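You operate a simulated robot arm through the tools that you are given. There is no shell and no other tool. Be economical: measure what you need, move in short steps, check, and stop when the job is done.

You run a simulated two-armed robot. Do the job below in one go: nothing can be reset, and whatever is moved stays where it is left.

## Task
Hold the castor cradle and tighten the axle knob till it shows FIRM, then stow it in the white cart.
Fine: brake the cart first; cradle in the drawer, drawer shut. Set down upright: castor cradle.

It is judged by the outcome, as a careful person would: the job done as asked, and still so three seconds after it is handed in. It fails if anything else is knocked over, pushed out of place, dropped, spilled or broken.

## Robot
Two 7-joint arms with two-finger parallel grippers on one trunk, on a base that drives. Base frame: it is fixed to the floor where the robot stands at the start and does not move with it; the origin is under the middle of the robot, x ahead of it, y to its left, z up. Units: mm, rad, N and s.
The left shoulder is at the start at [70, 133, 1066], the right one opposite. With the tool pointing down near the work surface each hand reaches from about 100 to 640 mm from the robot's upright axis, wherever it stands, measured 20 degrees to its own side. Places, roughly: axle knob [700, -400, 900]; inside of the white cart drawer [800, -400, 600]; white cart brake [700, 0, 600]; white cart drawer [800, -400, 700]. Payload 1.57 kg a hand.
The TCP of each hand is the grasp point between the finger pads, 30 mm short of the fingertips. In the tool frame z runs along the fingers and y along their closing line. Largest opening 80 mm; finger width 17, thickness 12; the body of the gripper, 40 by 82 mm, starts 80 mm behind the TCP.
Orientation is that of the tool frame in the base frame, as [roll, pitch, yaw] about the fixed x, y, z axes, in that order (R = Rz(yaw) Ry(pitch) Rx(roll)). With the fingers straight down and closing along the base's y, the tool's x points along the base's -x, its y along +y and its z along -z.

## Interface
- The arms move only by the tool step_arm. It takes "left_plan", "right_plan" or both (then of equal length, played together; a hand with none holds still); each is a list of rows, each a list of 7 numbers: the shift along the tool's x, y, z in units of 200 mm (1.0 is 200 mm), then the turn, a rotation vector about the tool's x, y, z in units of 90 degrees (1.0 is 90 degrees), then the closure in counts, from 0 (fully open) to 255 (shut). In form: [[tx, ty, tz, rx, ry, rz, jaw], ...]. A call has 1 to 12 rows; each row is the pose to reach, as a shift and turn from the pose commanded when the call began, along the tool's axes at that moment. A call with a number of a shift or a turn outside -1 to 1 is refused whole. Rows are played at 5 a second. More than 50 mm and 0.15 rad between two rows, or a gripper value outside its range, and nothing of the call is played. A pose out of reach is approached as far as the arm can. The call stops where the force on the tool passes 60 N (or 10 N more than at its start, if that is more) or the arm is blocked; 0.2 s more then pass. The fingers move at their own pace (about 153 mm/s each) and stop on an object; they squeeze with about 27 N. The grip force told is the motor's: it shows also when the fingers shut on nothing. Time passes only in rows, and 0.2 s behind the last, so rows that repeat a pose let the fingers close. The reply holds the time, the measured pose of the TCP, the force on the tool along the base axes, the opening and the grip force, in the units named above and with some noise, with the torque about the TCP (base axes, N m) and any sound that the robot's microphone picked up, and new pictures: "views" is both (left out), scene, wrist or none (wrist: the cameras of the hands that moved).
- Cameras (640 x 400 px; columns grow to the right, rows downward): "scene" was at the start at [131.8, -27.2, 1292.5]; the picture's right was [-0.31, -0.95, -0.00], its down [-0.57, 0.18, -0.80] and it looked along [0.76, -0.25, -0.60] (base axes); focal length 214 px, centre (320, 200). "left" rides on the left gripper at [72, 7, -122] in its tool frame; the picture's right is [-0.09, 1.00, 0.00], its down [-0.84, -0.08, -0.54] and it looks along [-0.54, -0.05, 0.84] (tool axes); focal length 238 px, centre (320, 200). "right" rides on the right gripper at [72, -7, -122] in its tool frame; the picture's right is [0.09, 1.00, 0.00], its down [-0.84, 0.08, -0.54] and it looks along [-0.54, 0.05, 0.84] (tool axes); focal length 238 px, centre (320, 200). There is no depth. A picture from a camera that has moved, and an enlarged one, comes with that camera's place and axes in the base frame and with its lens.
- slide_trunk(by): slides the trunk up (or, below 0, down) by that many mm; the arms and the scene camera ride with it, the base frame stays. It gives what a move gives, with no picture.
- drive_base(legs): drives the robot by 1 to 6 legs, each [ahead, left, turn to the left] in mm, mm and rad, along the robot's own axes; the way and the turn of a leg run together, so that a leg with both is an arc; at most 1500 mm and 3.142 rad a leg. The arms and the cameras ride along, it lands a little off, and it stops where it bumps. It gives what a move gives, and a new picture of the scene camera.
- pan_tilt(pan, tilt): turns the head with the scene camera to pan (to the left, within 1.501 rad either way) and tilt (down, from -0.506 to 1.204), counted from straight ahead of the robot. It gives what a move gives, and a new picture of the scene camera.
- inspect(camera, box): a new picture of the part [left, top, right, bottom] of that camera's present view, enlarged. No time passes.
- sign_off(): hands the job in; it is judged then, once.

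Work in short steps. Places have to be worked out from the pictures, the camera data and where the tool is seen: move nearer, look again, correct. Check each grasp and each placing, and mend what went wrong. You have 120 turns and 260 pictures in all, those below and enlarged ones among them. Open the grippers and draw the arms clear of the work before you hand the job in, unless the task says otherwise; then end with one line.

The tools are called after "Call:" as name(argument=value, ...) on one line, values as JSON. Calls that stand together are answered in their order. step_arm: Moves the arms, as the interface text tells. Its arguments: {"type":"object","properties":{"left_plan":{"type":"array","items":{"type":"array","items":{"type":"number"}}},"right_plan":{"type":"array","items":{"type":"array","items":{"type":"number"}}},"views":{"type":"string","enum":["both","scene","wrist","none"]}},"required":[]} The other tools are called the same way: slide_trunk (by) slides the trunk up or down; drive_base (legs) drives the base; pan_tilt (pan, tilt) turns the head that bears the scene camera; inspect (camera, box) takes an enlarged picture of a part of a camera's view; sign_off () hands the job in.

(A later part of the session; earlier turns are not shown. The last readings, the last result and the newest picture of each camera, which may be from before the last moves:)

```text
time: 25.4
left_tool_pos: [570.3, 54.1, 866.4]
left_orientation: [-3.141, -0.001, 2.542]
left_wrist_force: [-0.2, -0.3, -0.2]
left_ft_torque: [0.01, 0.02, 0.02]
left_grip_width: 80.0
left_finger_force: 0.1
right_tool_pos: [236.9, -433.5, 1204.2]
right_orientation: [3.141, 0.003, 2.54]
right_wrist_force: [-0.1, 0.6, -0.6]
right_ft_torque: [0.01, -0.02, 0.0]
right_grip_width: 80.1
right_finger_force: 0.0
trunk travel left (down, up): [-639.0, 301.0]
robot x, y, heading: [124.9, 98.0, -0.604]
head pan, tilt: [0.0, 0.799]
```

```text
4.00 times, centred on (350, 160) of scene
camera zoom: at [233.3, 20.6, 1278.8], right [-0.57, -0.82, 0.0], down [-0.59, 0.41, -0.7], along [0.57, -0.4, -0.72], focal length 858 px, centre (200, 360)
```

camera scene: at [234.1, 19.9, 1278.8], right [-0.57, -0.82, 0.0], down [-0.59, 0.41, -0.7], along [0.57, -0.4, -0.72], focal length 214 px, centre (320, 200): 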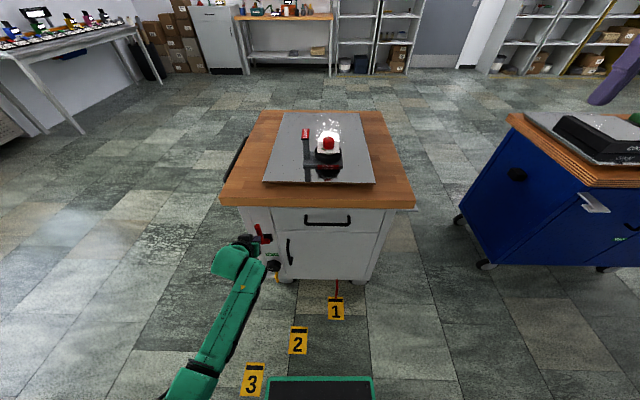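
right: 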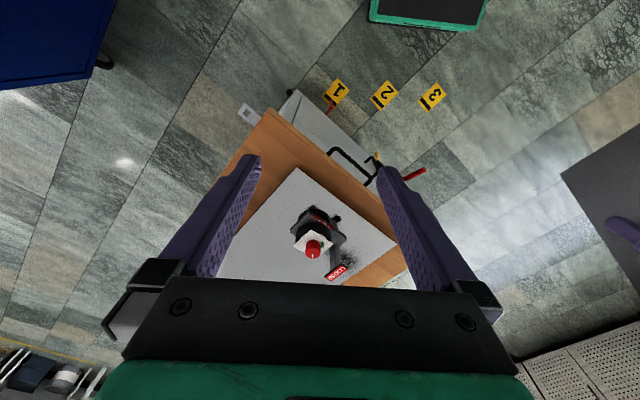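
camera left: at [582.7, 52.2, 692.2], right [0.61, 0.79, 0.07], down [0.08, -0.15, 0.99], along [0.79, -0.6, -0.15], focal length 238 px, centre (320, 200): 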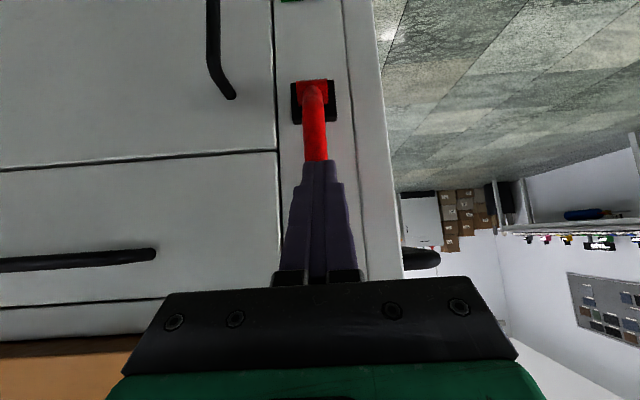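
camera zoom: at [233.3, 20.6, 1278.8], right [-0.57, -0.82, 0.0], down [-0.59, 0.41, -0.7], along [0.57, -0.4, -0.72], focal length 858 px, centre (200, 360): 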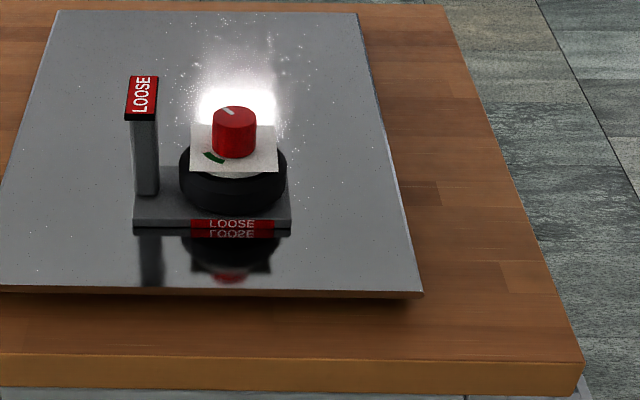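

Brake done. Knob at cart coordinates (n 805, l 124, top z 917); the post with the LOOSE plate at (n ~777–844, l 197, top z ~932). I raise the left hand and drive 240 mm closer.

Call:
step_arm(left_plan=[[0, 0, -0.2, 0, 0, 0, 0], [0, 0, -0.4, 0, 0, 0, 0], [0, 0, -0.6, 0, 0, 0, 0], [-0.2, 0, -0.8, 0, 0, 0, 0], [-0.4, 0, -1, 0, 0, 0, 0]], views="none")

Call:
drive_base(legs=[[240, 0, 0]])

Call:
inspect(camera="scene", box=[240, 140, 400, 240])

Call:
inspect(camera="right", box=[0, 0, 640, 400])

```text
refused: row 4 steps farther than a row can; nothing moved
```

```text
time: 27.2
left_tool_pos: [763.8, -82.4, 868.3]
left_orientation: [3.138, 0.003, 2.544]
left_wrist_force: [-1.4, 0.6, 0.1]
left_ft_torque: [0.01, -0.01, -0.01]
left_grip_width: 80.1
left_finger_force: 0.1
right_tool_pos: [432.0, -569.9, 1205.5]
right_orientation: [3.14, 0.003, 2.543]
right_wrist_force: [-0.1, 0.2, 1.4]
right_ft_torque: [0.02, -0.01, -0.01]
right_grip_width: 80.2
right_finger_force: 0.0
trunk travel left (down, up): [-639.0, 301.0]
robot x, y, heading: [321.0, -40.4, -0.594]
head pan, tilt: [0.0, 0.799]
camera scene: at [425.9, -117.3, 1279.4], right [-0.56, -0.83, 0.0], down [-0.59, 0.41, -0.7], along [0.58, -0.39, -0.72], focal length 214 px, centre (320, 200)
```

scene: 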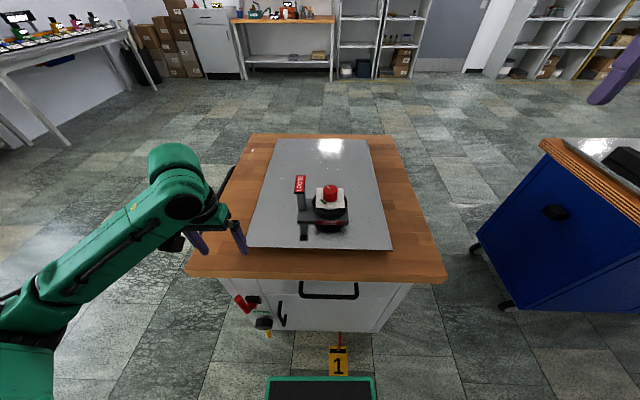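

```text
4.00 times, centred on (320, 190) of scene
camera zoom: at [425.9, -117.3, 1279.4], right [-0.56, -0.83, 0.0], down [-0.59, 0.41, -0.7], along [0.58, -0.39, -0.72], focal length 858 px, centre (320, 240)
```

zoom: 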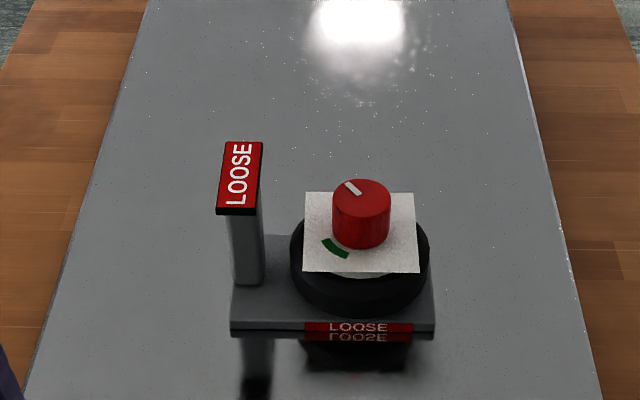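

```text
1.00 times, centred on (320, 200) of right (not enlarged: the box is as wide or as high as the picture)
camera zoom: at [367.5, -534.6, 1326.4], right [0.49, 0.87, 0.0], down [0.73, -0.41, 0.55], along [0.48, -0.26, -0.84], focal length 238 px, centre (320, 200)
```

zoom: 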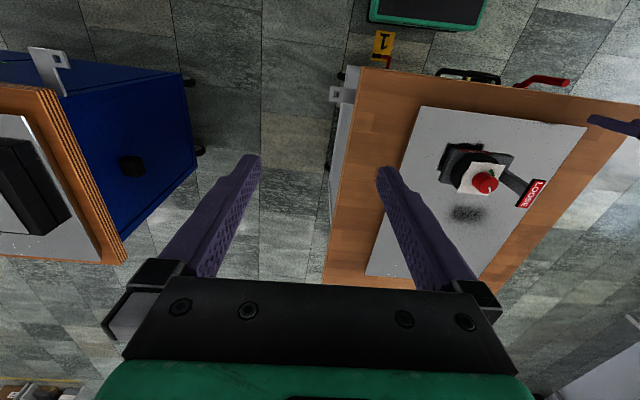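

No contact happened, though the left hand was lower than I wished. I raise it and take it over the post to look from above.

Call:
step_arm(left_plan=[[0, 0, -0.22, 0, 0, 0, 0], [0, 0, -0.44, 0, 0, 0, 0], [0, 0, -0.66, 0, 0, 0, 0], [0, 0, -0.88, 0, 0, 0, 0], [-0.13, -0.17, -0.9, 0, 0, 0, 0], [-0.26, -0.34, -0.9, 0, 0, 0, 0], [-0.39, -0.51, -0.9, 0, 0, 0, 0], [-0.52, -0.68, -0.9, 0, 0, 0, 0], [-0.65, -0.85, -0.9, 0, 0, 0, 0]], views="wrist")

Call:
inspect(camera="left", box=[200, 60, 440, 210])

```text
time: 29.2
left_tool_pos: [776.6, -299.3, 1046.8]
left_orientation: [3.139, 0.0, 2.546]
left_wrist_force: [0.6, -0.7, -0.7]
left_ft_torque: [0.02, -0.02, 0.0]
left_grip_width: 80.2
left_finger_force: 0.1
right_tool_pos: [434.5, -572.7, 1204.2]
right_orientation: [3.139, 0.001, 2.54]
right_wrist_force: [-0.5, -0.5, -0.2]
right_ft_torque: [0.04, -0.01, -0.01]
right_grip_width: 80.0
right_finger_force: 0.0
trunk travel left (down, up): [-639.0, 301.0]
robot x, y, heading: [322.4, -43.7, -0.603]
head pan, tilt: [0.0, 0.799]
camera left: at [721.8, -253.1, 1168.4], right [0.64, 0.77, 0.0], down [0.65, -0.54, 0.54], along [0.42, -0.34, -0.84], focal length 238 px, centre (320, 200)
```

left: 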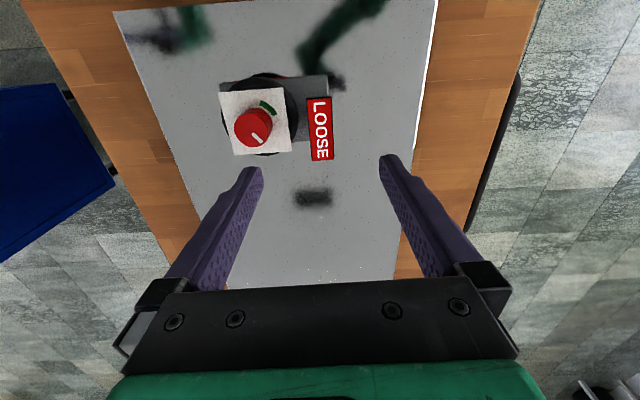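

```text
2.67 times, centred on (320, 135) of left
camera zoom: at [721.8, -253.1, 1168.4], right [0.64, 0.77, 0.0], down [0.65, -0.54, 0.54], along [0.42, -0.34, -0.84], focal length 636 px, centre (320, 373)
```

zoom: 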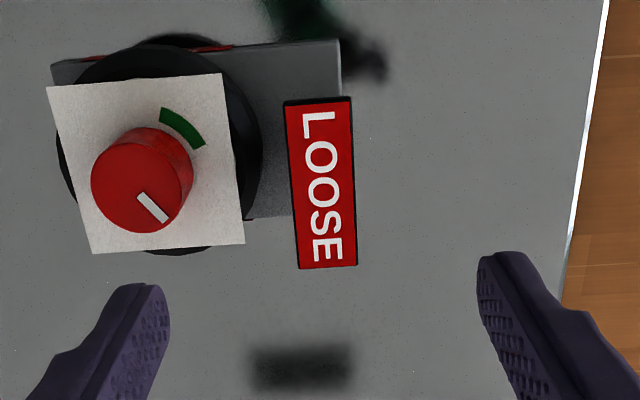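

Viewed from above: plate on post centred (n 808, l 199), and the card near the knob leaves little room. To keep both gripper bodies apart I turn the left hand 90° so it closes front-to-back on the post's plate.

Call:
step_arm(left_plan=[[0, 0, 0, 0, 0, 0.09, 0], [0, 0, 0, 0, 0, 0.18, 0], [0, 0, 0, 0, 0, 0.27, 0], [0, 0, 0, 0, 0, 0.36, 0], [0, 0, 0, 0, 0, 0.45, 0], [0, 0, 0, 0, 0, 0.54, 0], [0, 0, 0, 0, 0, 0.63, 0], [0, 0, 0, 0, 0, 0.72, 0], [0, 0, 0, 0, 0, 0.81, 0], [0, 0, 0, 0, 0, 0.9, 0], [0, 0, 0, 0, 0, 0.98, 0]], views="both")

```text
time: 31.6
left_tool_pos: [778.4, -296.6, 1046.4]
left_orientation: [-3.14, 0.001, 1.003]
left_wrist_force: [-0.2, 0.0, -0.3]
left_ft_torque: [0.02, -0.02, 0.0]
left_grip_width: 80.2
left_finger_force: 0.1
right_tool_pos: [434.5, -569.8, 1205.7]
right_orientation: [3.141, 0.001, 2.542]
right_wrist_force: [0.0, 0.1, -0.5]
right_ft_torque: [0.03, 0.03, 0.04]
right_grip_width: 79.9
right_finger_force: 0.0
trunk travel left (down, up): [-639.0, 301.0]
robot x, y, heading: [323.9, -39.1, -0.597]
head pan, tilt: [0.0, 0.799]
camera scene: at [427.5, -117.5, 1279.2], right [-0.56, -0.83, 0.0], down [-0.59, 0.41, -0.7], along [0.58, -0.39, -0.72], focal length 214 px, centre (320, 200)
camera left: at [822.3, -239.0, 1168.7], right [0.79, -0.61, 0.0], down [-0.52, -0.66, 0.54], along [-0.33, -0.43, -0.84], focal length 238 px, centre (320, 200)
```

scene: 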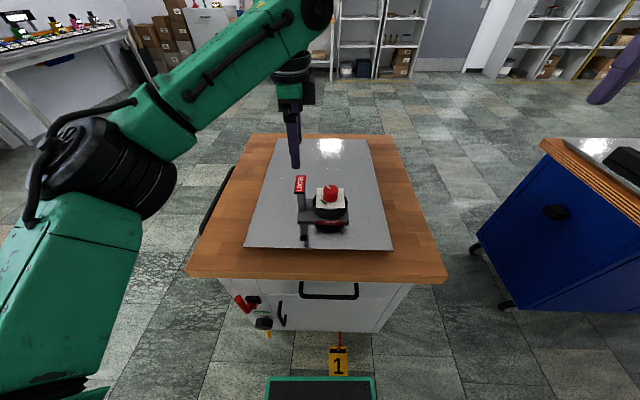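
left: 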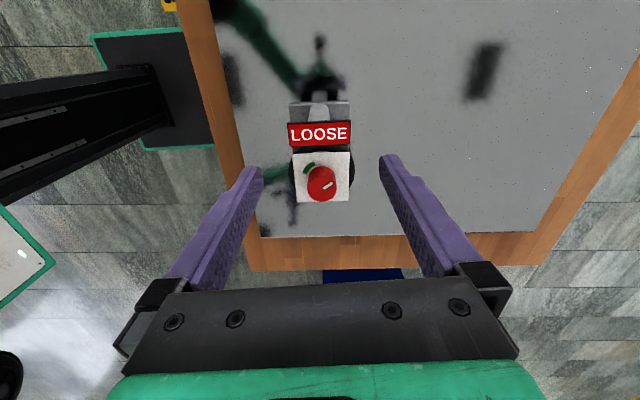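

The left hand is centred on the plate (n 809, l 200). I lower it to z≈918 and close on the plate ends.

Call:
step_arm(left_plan=[[0, 0, 0.2, 0, 0, 0, 0], [0, 0, 0.4, 0, 0, 0, 0], [0, 0, 0.55, 0, 0, 0, 0], [0, 0, 0.64, 0, 0, 0, 0], [0, 0, 0.64, 0, 0, 0, 255], [0, 0, 0.64, 0, 0, 0, 255], [0, 0, 0.64, 0, 0, 0, 255]], views="both")

Call:
inspect(camera="scene", box=[240, 140, 400, 240])

```text
time: 33.2
left_tool_pos: [777.2, -296.2, 917.4]
left_orientation: [-3.14, -0.001, 1.006]
left_wrist_force: [-1.3, 0.5, 0.1]
left_ft_torque: [-0.13, 0.01, -0.17]
left_grip_width: 24.3
left_finger_force: 26.6
right_tool_pos: [434.1, -570.0, 1204.8]
right_orientation: [-3.141, 0.001, 2.544]
right_wrist_force: [0.2, 0.9, 0.9]
right_ft_torque: [0.02, -0.01, -0.03]
right_grip_width: 80.1
right_finger_force: 0.1
trunk travel left (down, up): [-639.0, 301.0]
robot x, y, heading: [321.5, -45.7, -0.603]
head pan, tilt: [0.0, 0.799]
camera scene: at [427.4, -117.5, 1279.2], right [-0.56, -0.83, 0.0], down [-0.59, 0.41, -0.7], along [0.58, -0.39, -0.72], focal length 214 px, centre (320, 200)
camera left: at [822.1, -239.2, 1039.9], right [0.79, -0.61, 0.0], down [-0.51, -0.66, 0.54], along [-0.33, -0.43, -0.84], focal length 238 px, centre (320, 200)
```

scene: 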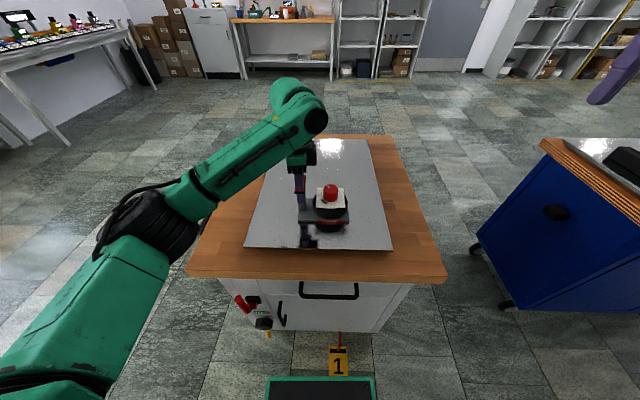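
left: 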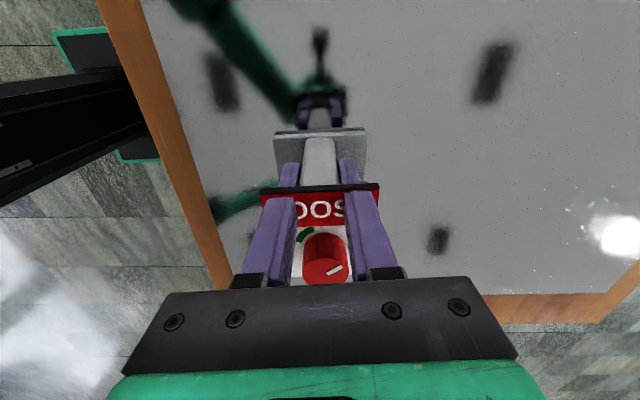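

```text
4.00 times, centred on (320, 190) of scene
camera zoom: at [427.4, -117.5, 1279.2], right [-0.56, -0.83, 0.0], down [-0.59, 0.41, -0.7], along [0.58, -0.39, -0.72], focal length 858 px, centre (320, 240)
```

zoom: 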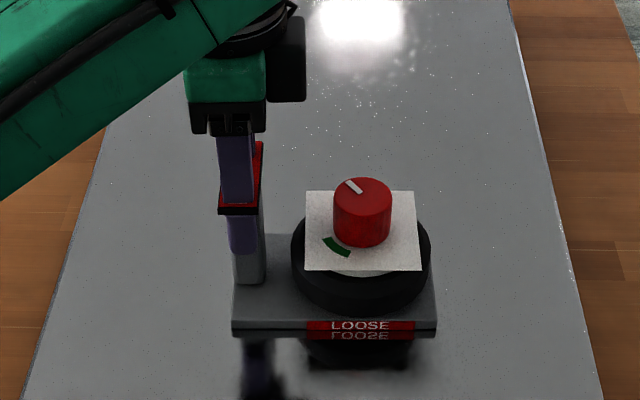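

The fingers hold the post itself (24 mm). Now I bring the right hand toward the knob, turning it 88° counter-clockwise to leave clockwise room.

Call:
step_arm(right_plan=[[-0.057, 0.09, 0.0, 0, 0, -0.089, 0], [-0.114, 0.18, 0.0, 0, 0, -0.178, 0], [-0.171, 0.27, 0.0, 0, 0, -0.267, 0], [-0.228, 0.36, 0.0, 0, 0, -0.356, 0], [-0.285, 0.45, 0.0, 0, 0, -0.445, 0], [-0.342, 0.54, 0.0, 0, 0, -0.534, 0], [-0.399, 0.63, 0.0, 0, 0, -0.623, 0], [-0.456, 0.72, 0.0, 0, 0, -0.712, 0], [-0.513, 0.81, 0.0, 0, 0, -0.801, 0], [-0.57, 0.9, 0.0, 0, 0, -0.89, 0], [-0.63, 1, 0.0, 0, 0, -0.98, 0]], views="both")

```text
time: 35.6
left_tool_pos: [778.0, -297.6, 919.2]
left_orientation: [-3.141, 0.001, 1.005]
left_wrist_force: [-0.4, 0.5, -0.3]
left_ft_torque: [0.06, 0.04, -0.11]
left_grip_width: 23.9
left_finger_force: 26.5
right_tool_pos: [591.4, -468.3, 1154.6]
right_orientation: [-3.138, 0.002, -2.198]
right_wrist_force: [-0.2, -0.1, -0.7]
right_ft_torque: [0.0, 0.02, 0.0]
right_grip_width: 79.8
right_finger_force: 0.0
right hand out of reach, approached as far as the arm can: row 2, 3, 4, 5, 6, 7, 8, 9, 10, 11
trunk travel left (down, up): [-639.0, 301.0]
robot x, y, heading: [323.8, -46.8, -0.6]
head pan, tilt: [0.0, 0.799]
camera scene: at [427.8, -117.6, 1279.2], right [-0.56, -0.83, 0.0], down [-0.59, 0.41, -0.7], along [0.58, -0.39, -0.72], focal length 214 px, centre (320, 200)
camera right: at [553.9, -529.7, 1276.0], right [-0.86, 0.51, 0.0], down [0.43, 0.72, 0.54], along [0.28, 0.46, -0.84], focal length 238 px, centre (320, 200)
```

scene: 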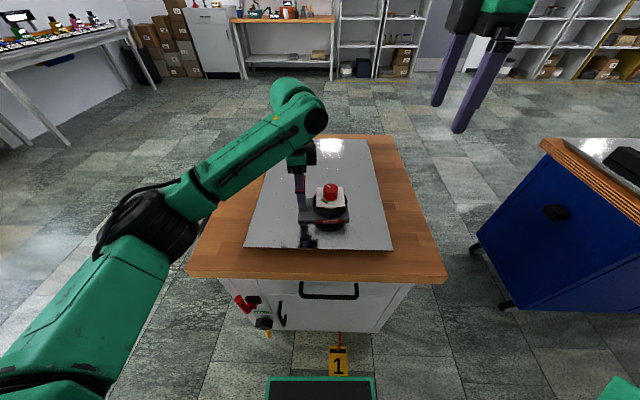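
right: 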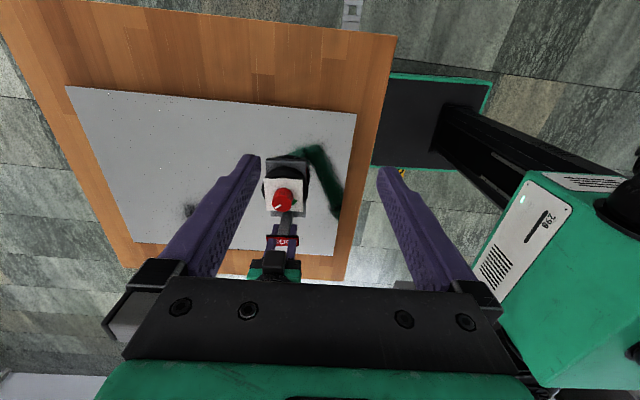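

Reach was limited by height. The right hand is at (n 753, l −47, z 1155), turned as wanted; I go down and over to the knob.

Call:
step_arm(right_plan=[[0, 0, 0.2, 0, 0, 0, 0], [0, 0, 0.4, 0, 0, 0, 0], [-0.1, -0.05, 0.55, 0, 0, 0, 0], [-0.3, -0.1, 0.6, 0, 0, 0, 0], [-0.5, -0.17, 0.6, 0, 0, 0, 0], [-0.7, -0.22, 0.6, 0, 0, 0, 0], [-0.845, -0.275, 0.6, 0, 0, 0, 0]], views="both")

```text
time: 37.2
left_tool_pos: [777.0, -297.4, 918.3]
left_orientation: [3.141, 0.0, 1.003]
left_wrist_force: [-2.1, -0.2, 0.2]
left_ft_torque: [0.0, -0.05, -0.1]
left_grip_width: 23.8
left_finger_force: 27.1
right_tool_pos: [654.0, -425.1, 1034.4]
right_orientation: [-3.138, 0.001, -2.205]
right_wrist_force: [-0.2, -0.3, -0.5]
right_ft_torque: [-0.01, 0.0, -0.03]
right_grip_width: 80.2
right_finger_force: 0.1
right hand out of reach, approached as far as the arm can: row 5, 6, 7
trunk travel left (down, up): [-639.0, 301.0]
robot x, y, heading: [322.2, -45.0, -0.599]
head pan, tilt: [0.0, 0.799]
camera scene: at [427.6, -117.8, 1279.2], right [-0.56, -0.83, 0.0], down [-0.59, 0.41, -0.7], along [0.58, -0.39, -0.72], focal length 214 px, centre (320, 200)
camera right: at [615.1, -486.3, 1156.7], right [-0.86, 0.51, 0.0], down [0.43, 0.72, 0.54], along [0.28, 0.46, -0.84], focal length 238 px, centre (320, 200)
```

scene: 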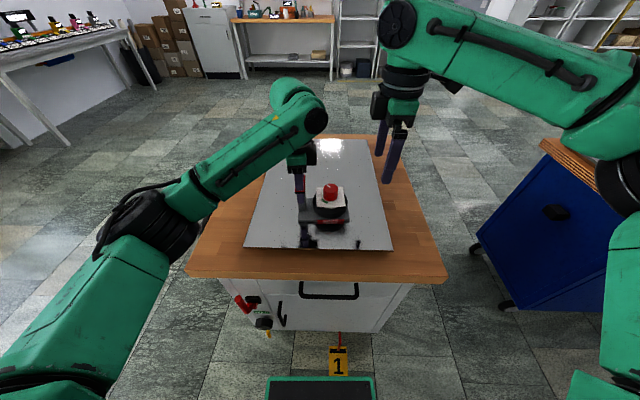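
right: 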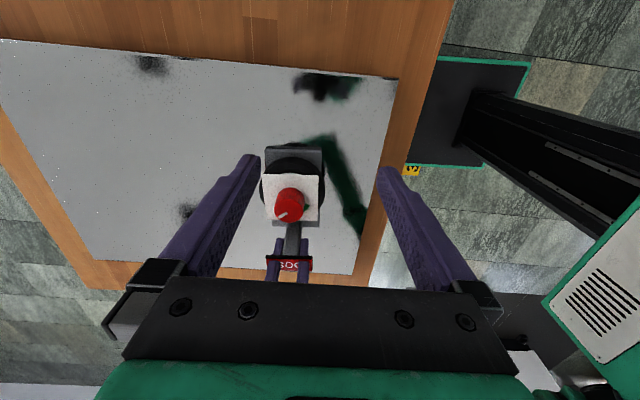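

The right arm stretches out too high relative to its shoulder. I release the post, raise the trunk 150 mm and drive 60 mm nearer, then redo the hold.

Call:
step_arm(left_plan=[[0, 0, 0, 0, 0, 0, 0], [0, 0, 0, 0, 0, 0, 0], [0, 0, -0.2, 0, 0, 0, 0]], views="none")

Call:
slide_trunk(by=150)

Call:
drive_base(legs=[[60, 0, 0]])

```text
time: 38.0
left_tool_pos: [777.6, -296.4, 959.8]
left_orientation: [3.14, 0.0, 1.005]
left_wrist_force: [0.2, 0.1, 0.1]
left_ft_torque: [-0.03, -0.03, 0.01]
left_grip_width: 80.2
left_finger_force: 0.0
right_tool_pos: [652.8, -424.3, 1035.7]
right_orientation: [-3.138, 0.002, -2.202]
right_wrist_force: [-1.0, 0.1, 0.1]
right_ft_torque: [0.01, 0.0, -0.01]
right_grip_width: 79.9
right_finger_force: 0.0
trunk travel left (down, up): [-639.0, 301.0]
robot x, y, heading: [326.5, -40.8, -0.598]
head pan, tilt: [0.0, 0.799]
```

```text
time: 39.8
left_tool_pos: [777.9, -297.3, 1108.0]
left_orientation: [-3.142, 0.0, 1.005]
left_wrist_force: [-0.4, 0.3, 0.4]
left_ft_torque: [0.04, 0.02, -0.02]
left_grip_width: 79.8
left_finger_force: 0.1
right_tool_pos: [653.3, -424.8, 1184.5]
right_orientation: [-3.14, 0.002, -2.203]
right_wrist_force: [-0.7, -0.2, -0.6]
right_ft_torque: [-0.01, -0.01, 0.01]
right_grip_width: 79.9
right_finger_force: 0.0
trunk travel left (down, up): [-789.0, 151.0]
robot x, y, heading: [322.1, -43.4, -0.597]
head pan, tilt: [0.0, 0.799]
```

```text
time: 40.8
left_tool_pos: [829.6, -325.0, 1110.7]
left_orientation: [3.138, 0.001, 1.007]
left_wrist_force: [-0.6, -0.6, 0.2]
left_ft_torque: [0.02, -0.09, 0.0]
left_grip_width: 80.0
left_finger_force: 0.0
right_tool_pos: [707.0, -452.5, 1187.5]
right_orientation: [-3.134, -0.002, -2.2]
right_wrist_force: [0.2, 0.4, -1.0]
right_ft_torque: [-0.03, -0.08, -0.02]
right_grip_width: 80.1
right_finger_force: 0.0
trunk travel left (down, up): [-789.0, 151.0]
robot x, y, heading: [379.3, -78.4, -0.598]
head pan, tilt: [0.0, 0.799]
camera scene: at [480.2, -143.5, 1429.5], right [-0.56, -0.83, 0.0], down [-0.59, 0.4, -0.7], along [0.58, -0.4, -0.71], focal length 214 px, centre (320, 200)
```

scene: 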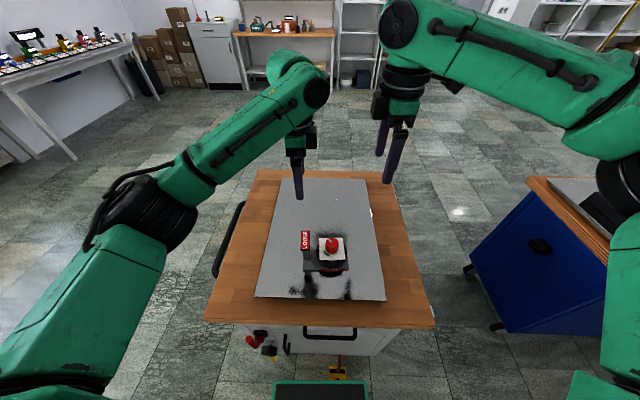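

Now I re-grip the post with the left hand (re-centred) while the right hand descends towards above the knob.

Call:
step_arm(left_plan=[[-0.006, -0.15, 0, 0, 0, 0.014, 0], [-0.017, -0.296, 0, 0, 0, 0.027, 0], [-0.017, -0.296, 0.2, 0, 0, 0.027, 0], [-0.017, -0.296, 0.4, 0, 0, 0.027, 0], [-0.017, -0.296, 0.6, 0, 0, 0.027, 0], [-0.017, -0.296, 0.8, 0, 0, 0.027, 0], [-0.017, -0.296, 0.96, 0, 0, 0.027, 0], [-0.017, -0.296, 0.96, 0, 0, 0.027, 255], [-0.017, -0.296, 0.96, 0, 0, 0.027, 255], [-0.017, -0.296, 0.96, 0, 0, 0.027, 255]], right_plan=[[0, 0.15, 0, 0, 0, 0, 0], [0, 0.155, 0.15, 0, 0, 0, 0], [0, 0.155, 0.3, 0, 0, 0, 0], [0, 0.155, 0.45, 0, 0, 0, 0], [0, 0.155, 0.6, 0, 0, 0, 0], [-0.1, 0.155, 0.75, 0, 0, 0, 0], [-0.2, 0.155, 0.8, 0, 0, 0, 0], [-0.3, 0.155, 0.85, 0, 0, 0, 0], [-0.4, 0.155, 0.85, 0, 0, 0, 0], [-0.45, 0.155, 0.85, 0, 0, 0, 0]], views="both")

Call:
inspect(camera="right", box=[220, 100, 460, 250])

```text
time: 43.0
left_tool_pos: [782.1, -300.8, 915.5]
left_orientation: [-3.139, 0.0, 0.962]
left_wrist_force: [0.6, 0.4, 0.0]
left_ft_torque: [0.11, -0.12, -0.07]
left_grip_width: 23.6
left_finger_force: 26.8
right_tool_pos: [700.6, -383.1, 1021.6]
right_orientation: [-3.139, 0.001, -2.202]
right_wrist_force: [0.4, 0.3, 0.4]
right_ft_torque: [-0.01, -0.01, 0.01]
right_grip_width: 80.0
right_finger_force: 0.0
right hand out of reach, approached as far as the arm can: row 8, 9, 10
trunk travel left (down, up): [-789.0, 151.0]
robot x, y, heading: [377.1, -75.0, -0.597]
head pan, tilt: [0.0, 0.799]
camera scene: at [484.0, -149.2, 1428.8], right [-0.56, -0.83, 0.0], down [-0.59, 0.4, -0.7], along [0.58, -0.39, -0.72], focal length 214 px, centre (320, 200)
camera right: at [662.2, -444.5, 1143.4], right [-0.86, 0.51, 0.0], down [0.43, 0.72, 0.54], along [0.28, 0.46, -0.84], focal length 238 px, centre (320, 200)
camera left: at [829.1, -246.1, 1036.8], right [0.76, -0.65, 0.0], down [-0.54, -0.64, 0.54], along [-0.35, -0.41, -0.84], focal length 238 px, centre (320, 200)
```

scene: 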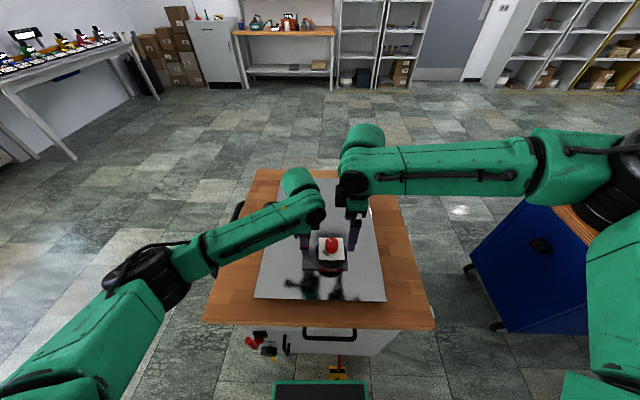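
right: 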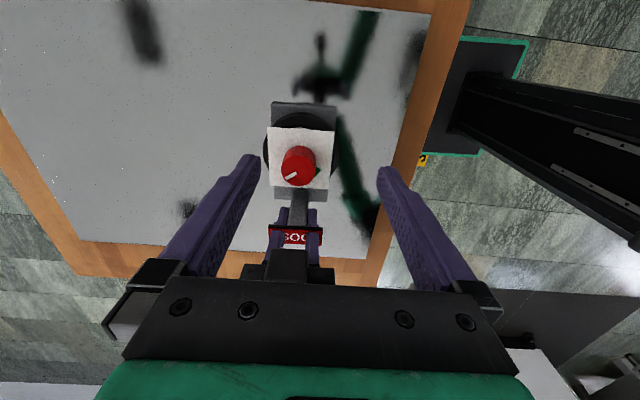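
left: 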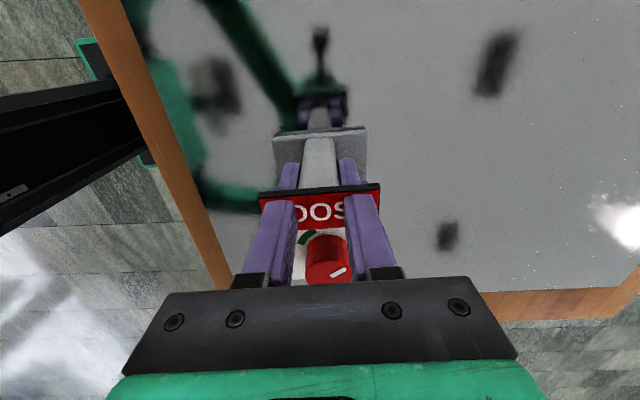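

```text
2.67 times, centred on (340, 175) of right
camera zoom: at [662.2, -444.5, 1143.4], right [-0.86, 0.51, 0.0], down [0.43, 0.72, 0.54], along [0.28, 0.46, -0.84], focal length 636 px, centre (267, 267)
```

zoom: 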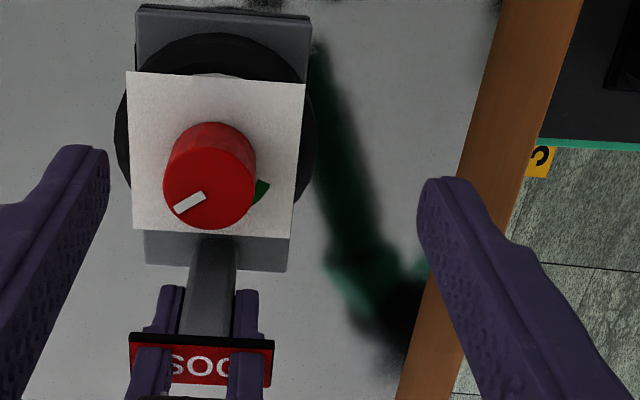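

Still 37 mm short to the left; likely a wrist limit at this yaw. I turn the hand back halfway while moving toward the knob.

Call:
step_arm(right_plan=[[0, 0, 0, 0, 0, 0.09, 0], [0, 0, 0, 0, 0, 0.18, 0], [-0.03, -0.01, 0, 0, 0, 0.27, 0], [-0.06, -0.02, 0, 0, 0, 0.36, 0], [-0.1, -0.04, 0, 0, 0, 0.45, 0], [-0.15, -0.06, 0, 0, 0, 0.54, 0], [-0.185, -0.07, 0, 0, 0, 0.54, 0]], views="wrist")

```text
time: 44.5
left_tool_pos: [783.1, -301.6, 916.8]
left_orientation: [-3.141, 0.003, 0.962]
left_wrist_force: [0.1, 1.2, 0.5]
left_ft_torque: [0.25, -0.23, 0.0]
left_grip_width: 24.2
left_finger_force: 27.0
right_tool_pos: [699.8, -378.2, 1028.8]
right_orientation: [-3.141, 0.004, -3.053]
right_wrist_force: [0.3, -0.3, 0.6]
right_ft_torque: [0.02, 0.01, 0.02]
right_grip_width: 80.3
right_finger_force: 0.0
right hand out of reach, approached as far as the arm can: row 3, 4, 5, 6, 7
trunk travel left (down, up): [-789.0, 151.0]
robot x, y, heading: [377.0, -73.4, -0.605]
head pan, tilt: [0.0, 0.799]
camera right: at [627.9, -390.7, 1150.1], right [-0.18, 0.98, 0.0], down [0.82, 0.15, 0.54], along [0.54, 0.1, -0.84], focal length 238 px, centre (320, 200)
```

right: 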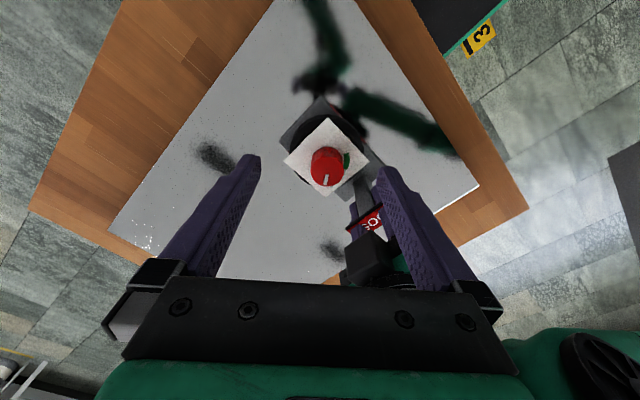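

The arm limit seems to be in the shoulder sweep, so I release the post, lift the left hand, and shift the robot 65 mm to its left.

Call:
step_arm(left_plan=[[0, 0, 0, 0, 0, 0, 0], [0, 0, 0, 0, 0, 0, 0], [0, 0, -0.2, 0, 0, 0, 0], [0, 0, -0.4, 0, 0, 0, 0]], views="none")

Call:
drive_base(legs=[[0, 65, 0]])

```text
time: 45.5
left_tool_pos: [781.3, -301.1, 996.8]
left_orientation: [-3.14, 0.0, 0.962]
left_wrist_force: [-0.2, -0.6, -0.2]
left_ft_torque: [0.02, 0.0, 0.02]
left_grip_width: 79.8
left_finger_force: 0.1
right_tool_pos: [698.6, -377.2, 1029.2]
right_orientation: [-3.141, 0.004, -3.05]
right_wrist_force: [-0.2, 0.6, -0.4]
right_ft_torque: [0.0, 0.02, -0.01]
right_grip_width: 80.1
right_finger_force: 0.1
trunk travel left (down, up): [-789.0, 151.0]
robot x, y, heading: [378.6, -76.9, -0.602]
head pan, tilt: [0.0, 0.799]
```

```text
time: 46.5
left_tool_pos: [815.3, -252.9, 996.1]
left_orientation: [-3.141, -0.001, 0.96]
left_wrist_force: [0.9, 0.1, -0.5]
left_ft_torque: [0.03, 0.0, 0.03]
left_grip_width: 80.1
left_finger_force: 0.0
right_tool_pos: [733.1, -328.9, 1027.7]
right_orientation: [3.139, 0.005, -3.053]
right_wrist_force: [-0.7, -1.1, 0.2]
right_ft_torque: [0.03, -0.02, -0.01]
right_grip_width: 80.0
right_finger_force: 0.0
trunk travel left (down, up): [-789.0, 151.0]
robot x, y, heading: [415.2, -21.6, -0.606]
head pan, tilt: [0.0, 0.799]
camera scene: at [516.9, -100.3, 1428.9], right [-0.57, -0.82, 0.0], down [-0.59, 0.41, -0.7], along [0.58, -0.39, -0.72], focal length 214 px, centre (320, 200)
```

scene: 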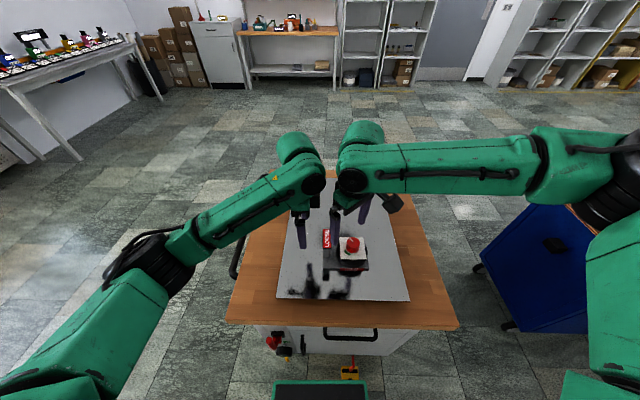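

Both hands are over the cradle. Right hand goes to above the knob first, then the left re-grips the post.

Call:
step_arm(right_plan=[[0.007, -0.08, 0, 0, 0, 0, 0], [0.014, -0.157, 0, 0, 0, 0, 0], [0.014, -0.157, 0, 0, 0, 0, 0], [0.014, -0.157, 0, 0, 0, 0, 0], [0.014, -0.157, 0, 0, 0, 0, 0], [0.014, -0.157, 0, 0, 0, 0, 0], [0.014, -0.157, 0, 0, 0, 0, 0], [0.014, -0.157, 0, 0, 0, 0, 0]], left_plan=[[0, 0, 0, 0, 0, 0, 0], [-0.1, -0.01, 0, 0, 0, 0, 0], [-0.285, -0.025, 0, 0, 0, 0, 0], [-0.285, -0.025, 0.2, 0, 0, 0, 0], [-0.285, -0.025, 0.395, 0, 0, 0, 0], [-0.285, -0.025, 0.395, 0, 0, 0, 255], [-0.285, -0.025, 0.395, 0, 0, 0, 255], [-0.285, -0.025, 0.395, 0, 0, 0, 255]], views="both")

Call:
inspect(camera="right", box=[220, 100, 460, 250])

```text
time: 47.7
left_tool_pos: [778.1, -300.8, 948.8]
left_orientation: [3.118, 0.023, 0.946]
left_wrist_force: [1.0, -0.2, 0.5]
left_ft_torque: [0.01, 0.01, -0.01]
left_grip_width: 80.0
left_finger_force: 0.0
right_tool_pos: [731.4, -356.4, 1018.9]
right_orientation: [3.138, -0.021, -3.053]
right_wrist_force: [1.5, 0.2, -2.9]
right_ft_torque: [-0.18, 0.06, 0.02]
right_grip_width: 79.9
right_finger_force: 0.1
trunk travel left (down, up): [-789.0, 151.0]
robot x, y, heading: [414.4, -22.2, -0.606]
head pan, tilt: [0.0, 0.799]
stopped in row 5 (right hand): the force on the tool passed its limit at 84 N (the readings are from after the stop); the commanded pose is now the measured one
camera scene: at [520.1, -96.4, 1428.9], right [-0.56, -0.83, 0.0], down [-0.59, 0.41, -0.7], along [0.57, -0.39, -0.72], focal length 214 px, centre (320, 200)
camera right: at [661.4, -369.1, 1142.7], right [-0.18, 0.98, 0.01], down [0.84, 0.15, 0.52], along [0.51, 0.1, -0.85], focal length 238 px, centre (320, 200)
camera left: at [824.5, -242.4, 1069.5], right [0.75, -0.66, 0.03], down [-0.55, -0.62, 0.56], along [-0.35, -0.44, -0.83], focal length 238 px, centre (320, 200)
```

scene: 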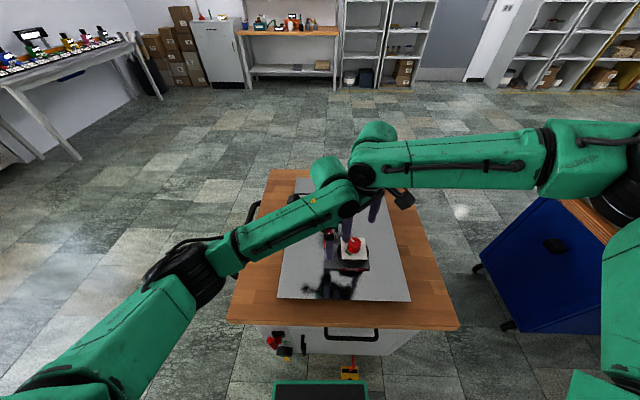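
right: 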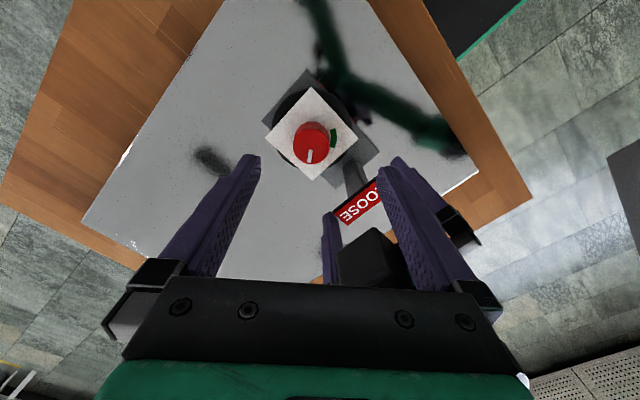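
left: 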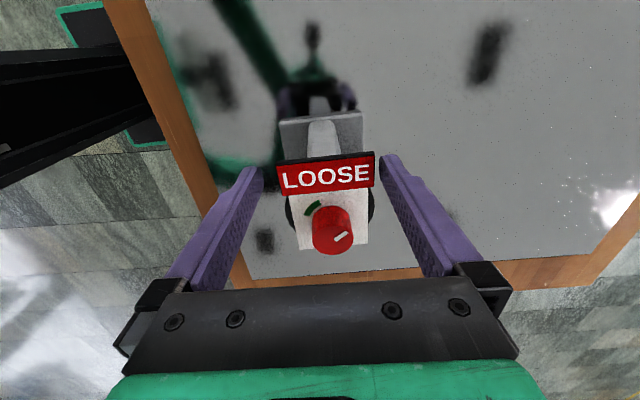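

```text
2.67 times, centred on (340, 175) of right
camera zoom: at [661.4, -369.1, 1142.7], right [-0.18, 0.98, 0.01], down [0.84, 0.15, 0.52], along [0.51, 0.1, -0.85], focal length 636 px, centre (267, 267)
```

zoom: 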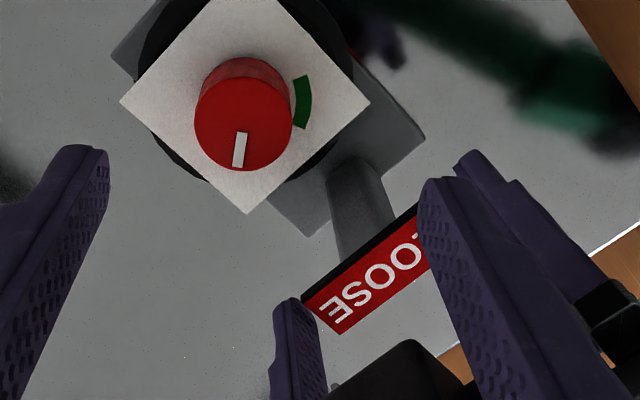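

The two wrists touched each other (nothing else moved). I back the left hand away to its own side and tilt it 40° outward, so it can grip the post while leaving space above the knob.

Call:
step_arm(left_plan=[[0.05, 0, -0.2, 0, 0, 0, 0], [0.25, 0, -0.3, 0, -0.09, 0, 0], [0.45, 0, -0.3, 0, -0.18, 0, 0], [0.6, 0, -0.3, 0, -0.27, 0, 0], [0.6, 0, -0.3, 0, -0.36, 0, 0], [0.6, 0, -0.3, 0, -0.45, 0, 0], [0.4, 0, -0.2, 0, -0.45, 0, 0]], views="both")

```text
time: 49.3
left_tool_pos: [824.1, -236.3, 987.2]
left_orientation: [3.112, 0.728, 0.925]
left_wrist_force: [0.3, 0.2, -0.2]
left_ft_torque: [0.01, 0.0, -0.01]
left_grip_width: 80.1
left_finger_force: 0.0
right_tool_pos: [728.8, -357.1, 1019.7]
right_orientation: [3.134, -0.019, -3.053]
right_wrist_force: [-1.6, 0.3, 0.1]
right_ft_torque: [0.04, 0.0, 0.02]
right_grip_width: 79.8
right_finger_force: 0.0
trunk travel left (down, up): [-789.0, 151.0]
robot x, y, heading: [413.4, -21.9, -0.603]
head pan, tilt: [0.0, 0.799]
camera scene: at [519.1, -98.4, 1428.8], right [-0.56, -0.83, 0.0], down [-0.59, 0.41, -0.7], along [0.58, -0.39, -0.72], focal length 214 px, centre (320, 200)
camera left: at [907.3, -129.4, 1029.9], right [0.77, -0.64, 0.08], down [-0.23, -0.16, 0.96], along [-0.6, -0.76, -0.27], focal length 238 px, centre (320, 200)
```

scene: 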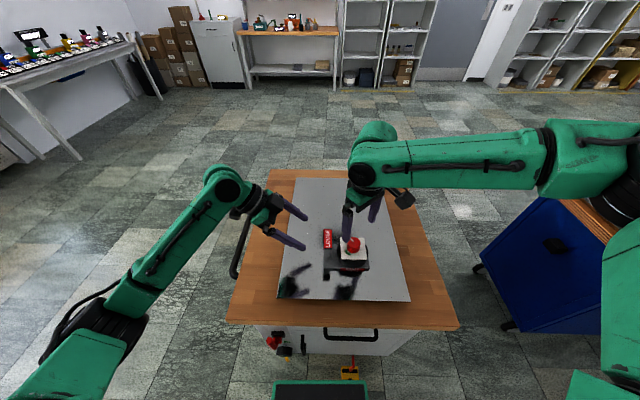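
left: 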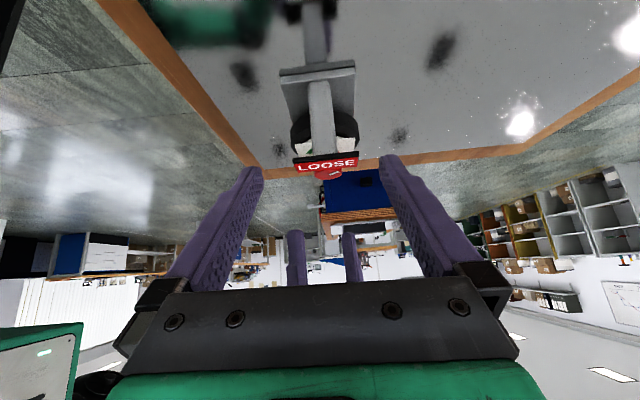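

The left hand is lined up so that moving straight along its fingers reaches the post. I advance 100 mm and close.

Call:
step_arm(left_plan=[[-0.01, -0.01, 0.15, 0, 0, 0, 0], [-0.02, -0.01, 0.3, 0, 0, 0, 0], [-0.03, -0.01, 0.42, 0, 0, 0, 0], [-0.043, -0.01, 0.508, 0, 0, 0, 0], [-0.043, -0.01, 0.508, 0, 0, 0, 255], [-0.043, -0.01, 0.508, 0, 0, 0, 255], [-0.043, -0.01, 0.508, 0, 0, 0, 255]], views="both")

Call:
inspect(camera="right", box=[220, 70, 460, 220])

```text
time: 50.9
left_tool_pos: [781.1, -294.4, 917.6]
left_orientation: [3.112, 0.73, 0.928]
left_wrist_force: [0.7, -1.3, -0.3]
left_ft_torque: [0.09, 0.17, 0.17]
left_grip_width: 24.4
left_finger_force: 26.6
right_tool_pos: [730.5, -356.9, 1019.5]
right_orientation: [3.138, -0.021, -3.053]
right_wrist_force: [1.2, -0.7, 0.8]
right_ft_torque: [0.01, 0.01, -0.01]
right_grip_width: 80.1
right_finger_force: 0.0
trunk travel left (down, up): [-789.0, 151.0]
robot x, y, heading: [411.8, -21.1, -0.602]
head pan, tilt: [0.0, 0.799]
camera scene: at [520.0, -96.6, 1428.8], right [-0.56, -0.83, 0.0], down [-0.59, 0.41, -0.7], along [0.58, -0.39, -0.72], focal length 214 px, centre (320, 200)
camera left: at [864.1, -188.4, 959.8], right [0.77, -0.64, 0.08], down [-0.23, -0.16, 0.96], along [-0.6, -0.76, -0.27], focal length 238 px, centre (320, 200)
```

scene: 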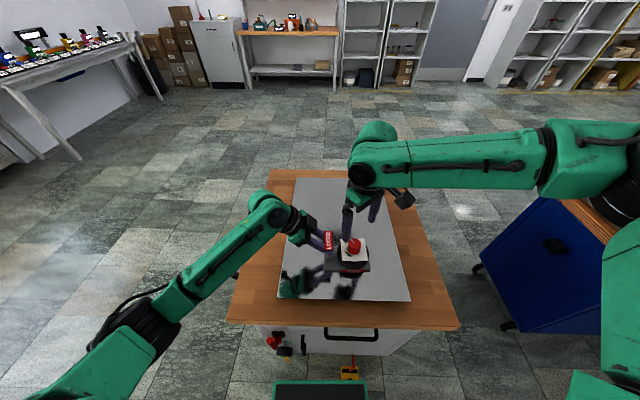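
left: 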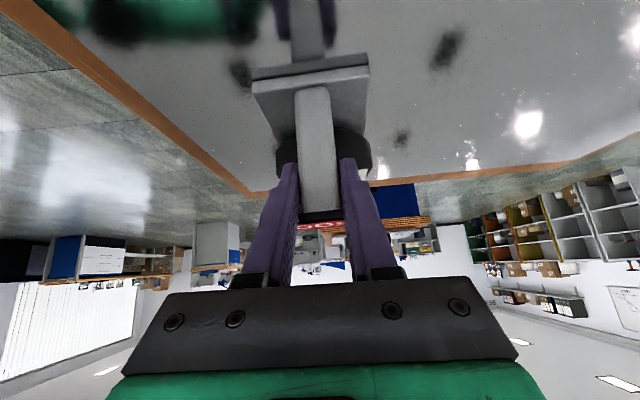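

```text
2.67 times, centred on (340, 145) of right
camera zoom: at [661.3, -369.3, 1142.8], right [-0.18, 0.98, 0.01], down [0.84, 0.15, 0.52], along [0.52, 0.1, -0.85], focal length 636 px, centre (267, 347)
```

zoom: 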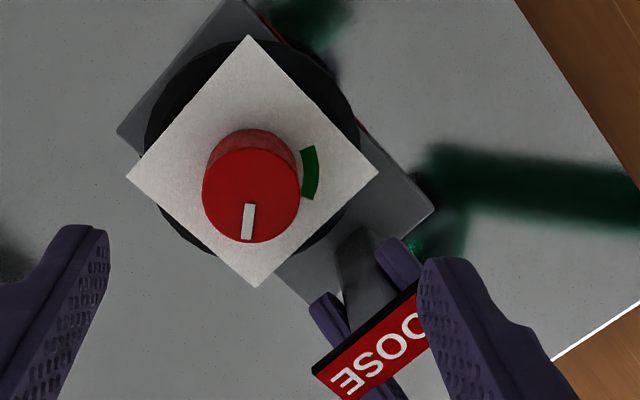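

Post gripped. Knob axis triangulates to base (736, −360), top z 917, Ø≈35; card just below at ~882. I lower the right hand with jaws part-open so the tips stop above the card.

Call:
step_arm(right_plan=[[-0.02, -0.009, 0.05, 0, -0.013, 0, 76], [-0.03, -0.018, 0.2, 0, -0.013, 0, 76], [-0.036, -0.018, 0.35, 0, -0.013, 0, 76], [-0.04, -0.018, 0.45, 0, -0.013, 0, 76], [-0.04, -0.018, 0.5, 0, -0.013, 0, 76]], views="both")

Call:
inspect(camera="scene", box=[270, 180, 430, 280])

```text
time: 52.1
left_tool_pos: [779.1, -294.3, 917.8]
left_orientation: [3.111, 0.729, 0.929]
left_wrist_force: [-1.2, -1.5, -0.1]
left_ft_torque: [0.09, 0.21, 0.17]
left_grip_width: 24.2
left_finger_force: 26.6
right_tool_pos: [715.7, -366.0, 937.0]
right_orientation: [3.137, -0.002, -3.053]
right_wrist_force: [-0.5, 1.2, -0.1]
right_ft_torque: [-0.03, 0.04, 0.01]
right_grip_width: 56.2
right_finger_force: 0.0
right hand out of reach, approached as far as the arm can: row 3, 4, 5
trunk travel left (down, up): [-789.0, 151.0]
robot x, y, heading: [416.9, -24.5, -0.601]
head pan, tilt: [0.0, 0.799]
camera scene: at [519.8, -96.5, 1428.8], right [-0.56, -0.83, 0.0], down [-0.59, 0.41, -0.7], along [0.58, -0.39, -0.72], focal length 214 px, centre (320, 200)
camera right: at [644.0, -378.4, 1059.3], right [-0.18, 0.98, 0.0], down [0.83, 0.15, 0.54], along [0.53, 0.1, -0.84], focal length 238 px, centre (320, 200)
```

scene: 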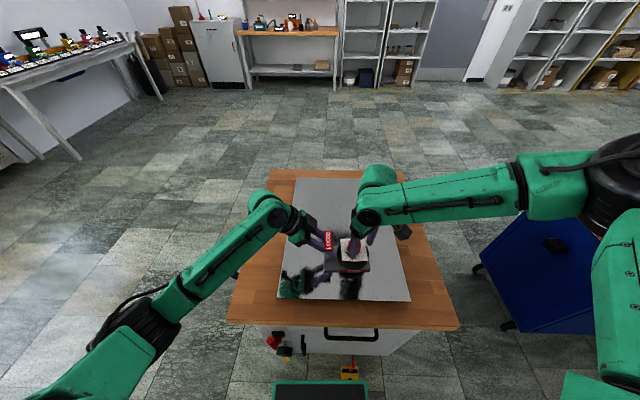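
right: 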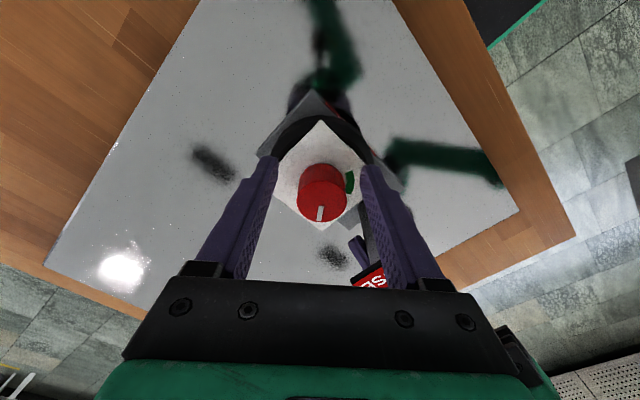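

```text
4.00 times, centred on (350, 230) of scene
camera zoom: at [519.8, -96.5, 1428.8], right [-0.56, -0.83, 0.0], down [-0.59, 0.41, -0.7], along [0.58, -0.39, -0.72], focal length 858 px, centre (200, 80)
```

zoom: 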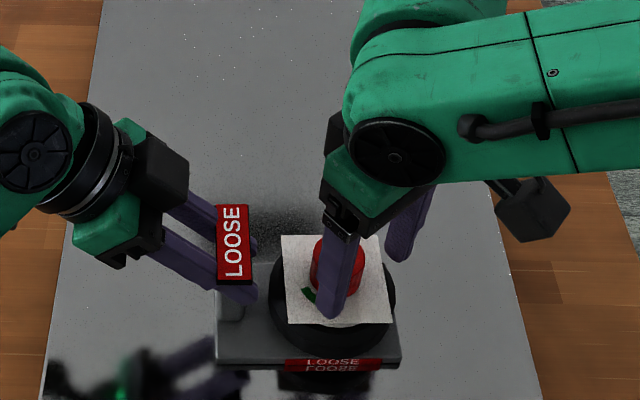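

The right arm's elbow posture (high, far out) limits it. I release, retract both hands upward, back the robot off and shift left, so I can re-posture the right arm by dipping it low in front of the cart.

Call:
step_arm(left_plan=[[0, 0, 0, 0, 0, 0, 0], [0, 0, 0, 0, 0, 0, 0], [0, 0, -0.2, 0, 0, 0, 0], [0, 0, -0.4, 0, 0, 0, 0], [0, 0, -0.6, 0, 0, 0, 0], [0, 0, -0.8, 0, 0, 0, 0]], right_plan=[[0, 0, -0.1, 0, 0, 0, 76], [0, 0, -0.2, 0, 0, 0, 76], [0, 0, -0.3, 0, 0, 0, 76], [0, 0, -0.4, 0, 0, 0, 76], [0, 0, -0.5, 0, 0, 0, 76], [0, 0, -0.5, 0, 0, 0, 76]], views="none")

Call:
drive_base(legs=[[-230, 60, 0]])

```text
time: 53.5
left_tool_pos: [840.1, -206.9, 1036.1]
left_orientation: [3.111, 0.73, 0.926]
left_wrist_force: [0.3, 0.2, 0.5]
left_ft_torque: [0.04, -0.02, 0.02]
left_grip_width: 79.8
left_finger_force: 0.1
right_tool_pos: [716.1, -364.3, 1036.8]
right_orientation: [3.14, -0.001, -3.051]
right_wrist_force: [-0.4, -0.7, 0.0]
right_ft_torque: [-0.03, 0.03, 0.02]
right_grip_width: 56.2
right_finger_force: 0.0
trunk travel left (down, up): [-789.0, 151.0]
robot x, y, heading: [411.5, -24.1, -0.601]
head pan, tilt: [0.0, 0.799]
```

```text
time: 55.2
left_tool_pos: [691.5, -28.3, 1035.8]
left_orientation: [3.115, 0.73, 0.927]
left_wrist_force: [0.7, 0.3, -0.9]
left_ft_torque: [0.01, 0.05, -0.02]
left_grip_width: 80.0
left_finger_force: 0.1
right_tool_pos: [566.6, -186.4, 1036.1]
right_orientation: [3.139, -0.002, -3.054]
right_wrist_force: [0.4, -0.3, 0.2]
right_ft_torque: [-0.02, 0.03, -0.04]
right_grip_width: 56.3
right_finger_force: 0.1
trunk travel left (down, up): [-789.0, 151.0]
robot x, y, heading: [263.0, 158.3, -0.599]
head pan, tilt: [0.0, 0.799]
camera scene: at [371.4, 82.3, 1428.8], right [-0.57, -0.82, 0.0], down [-0.59, 0.41, -0.7], along [0.57, -0.39, -0.72], focal length 214 px, centre (320, 200)
```

scene: 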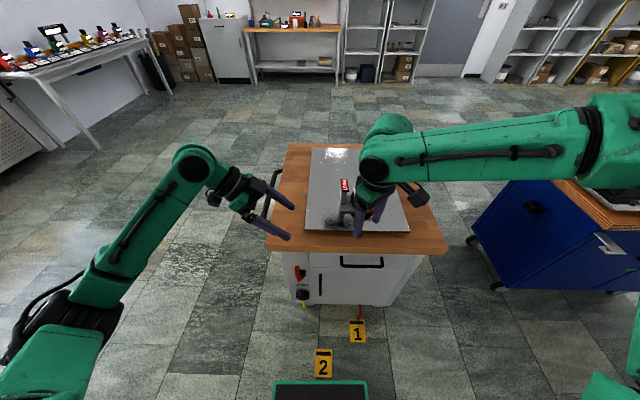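

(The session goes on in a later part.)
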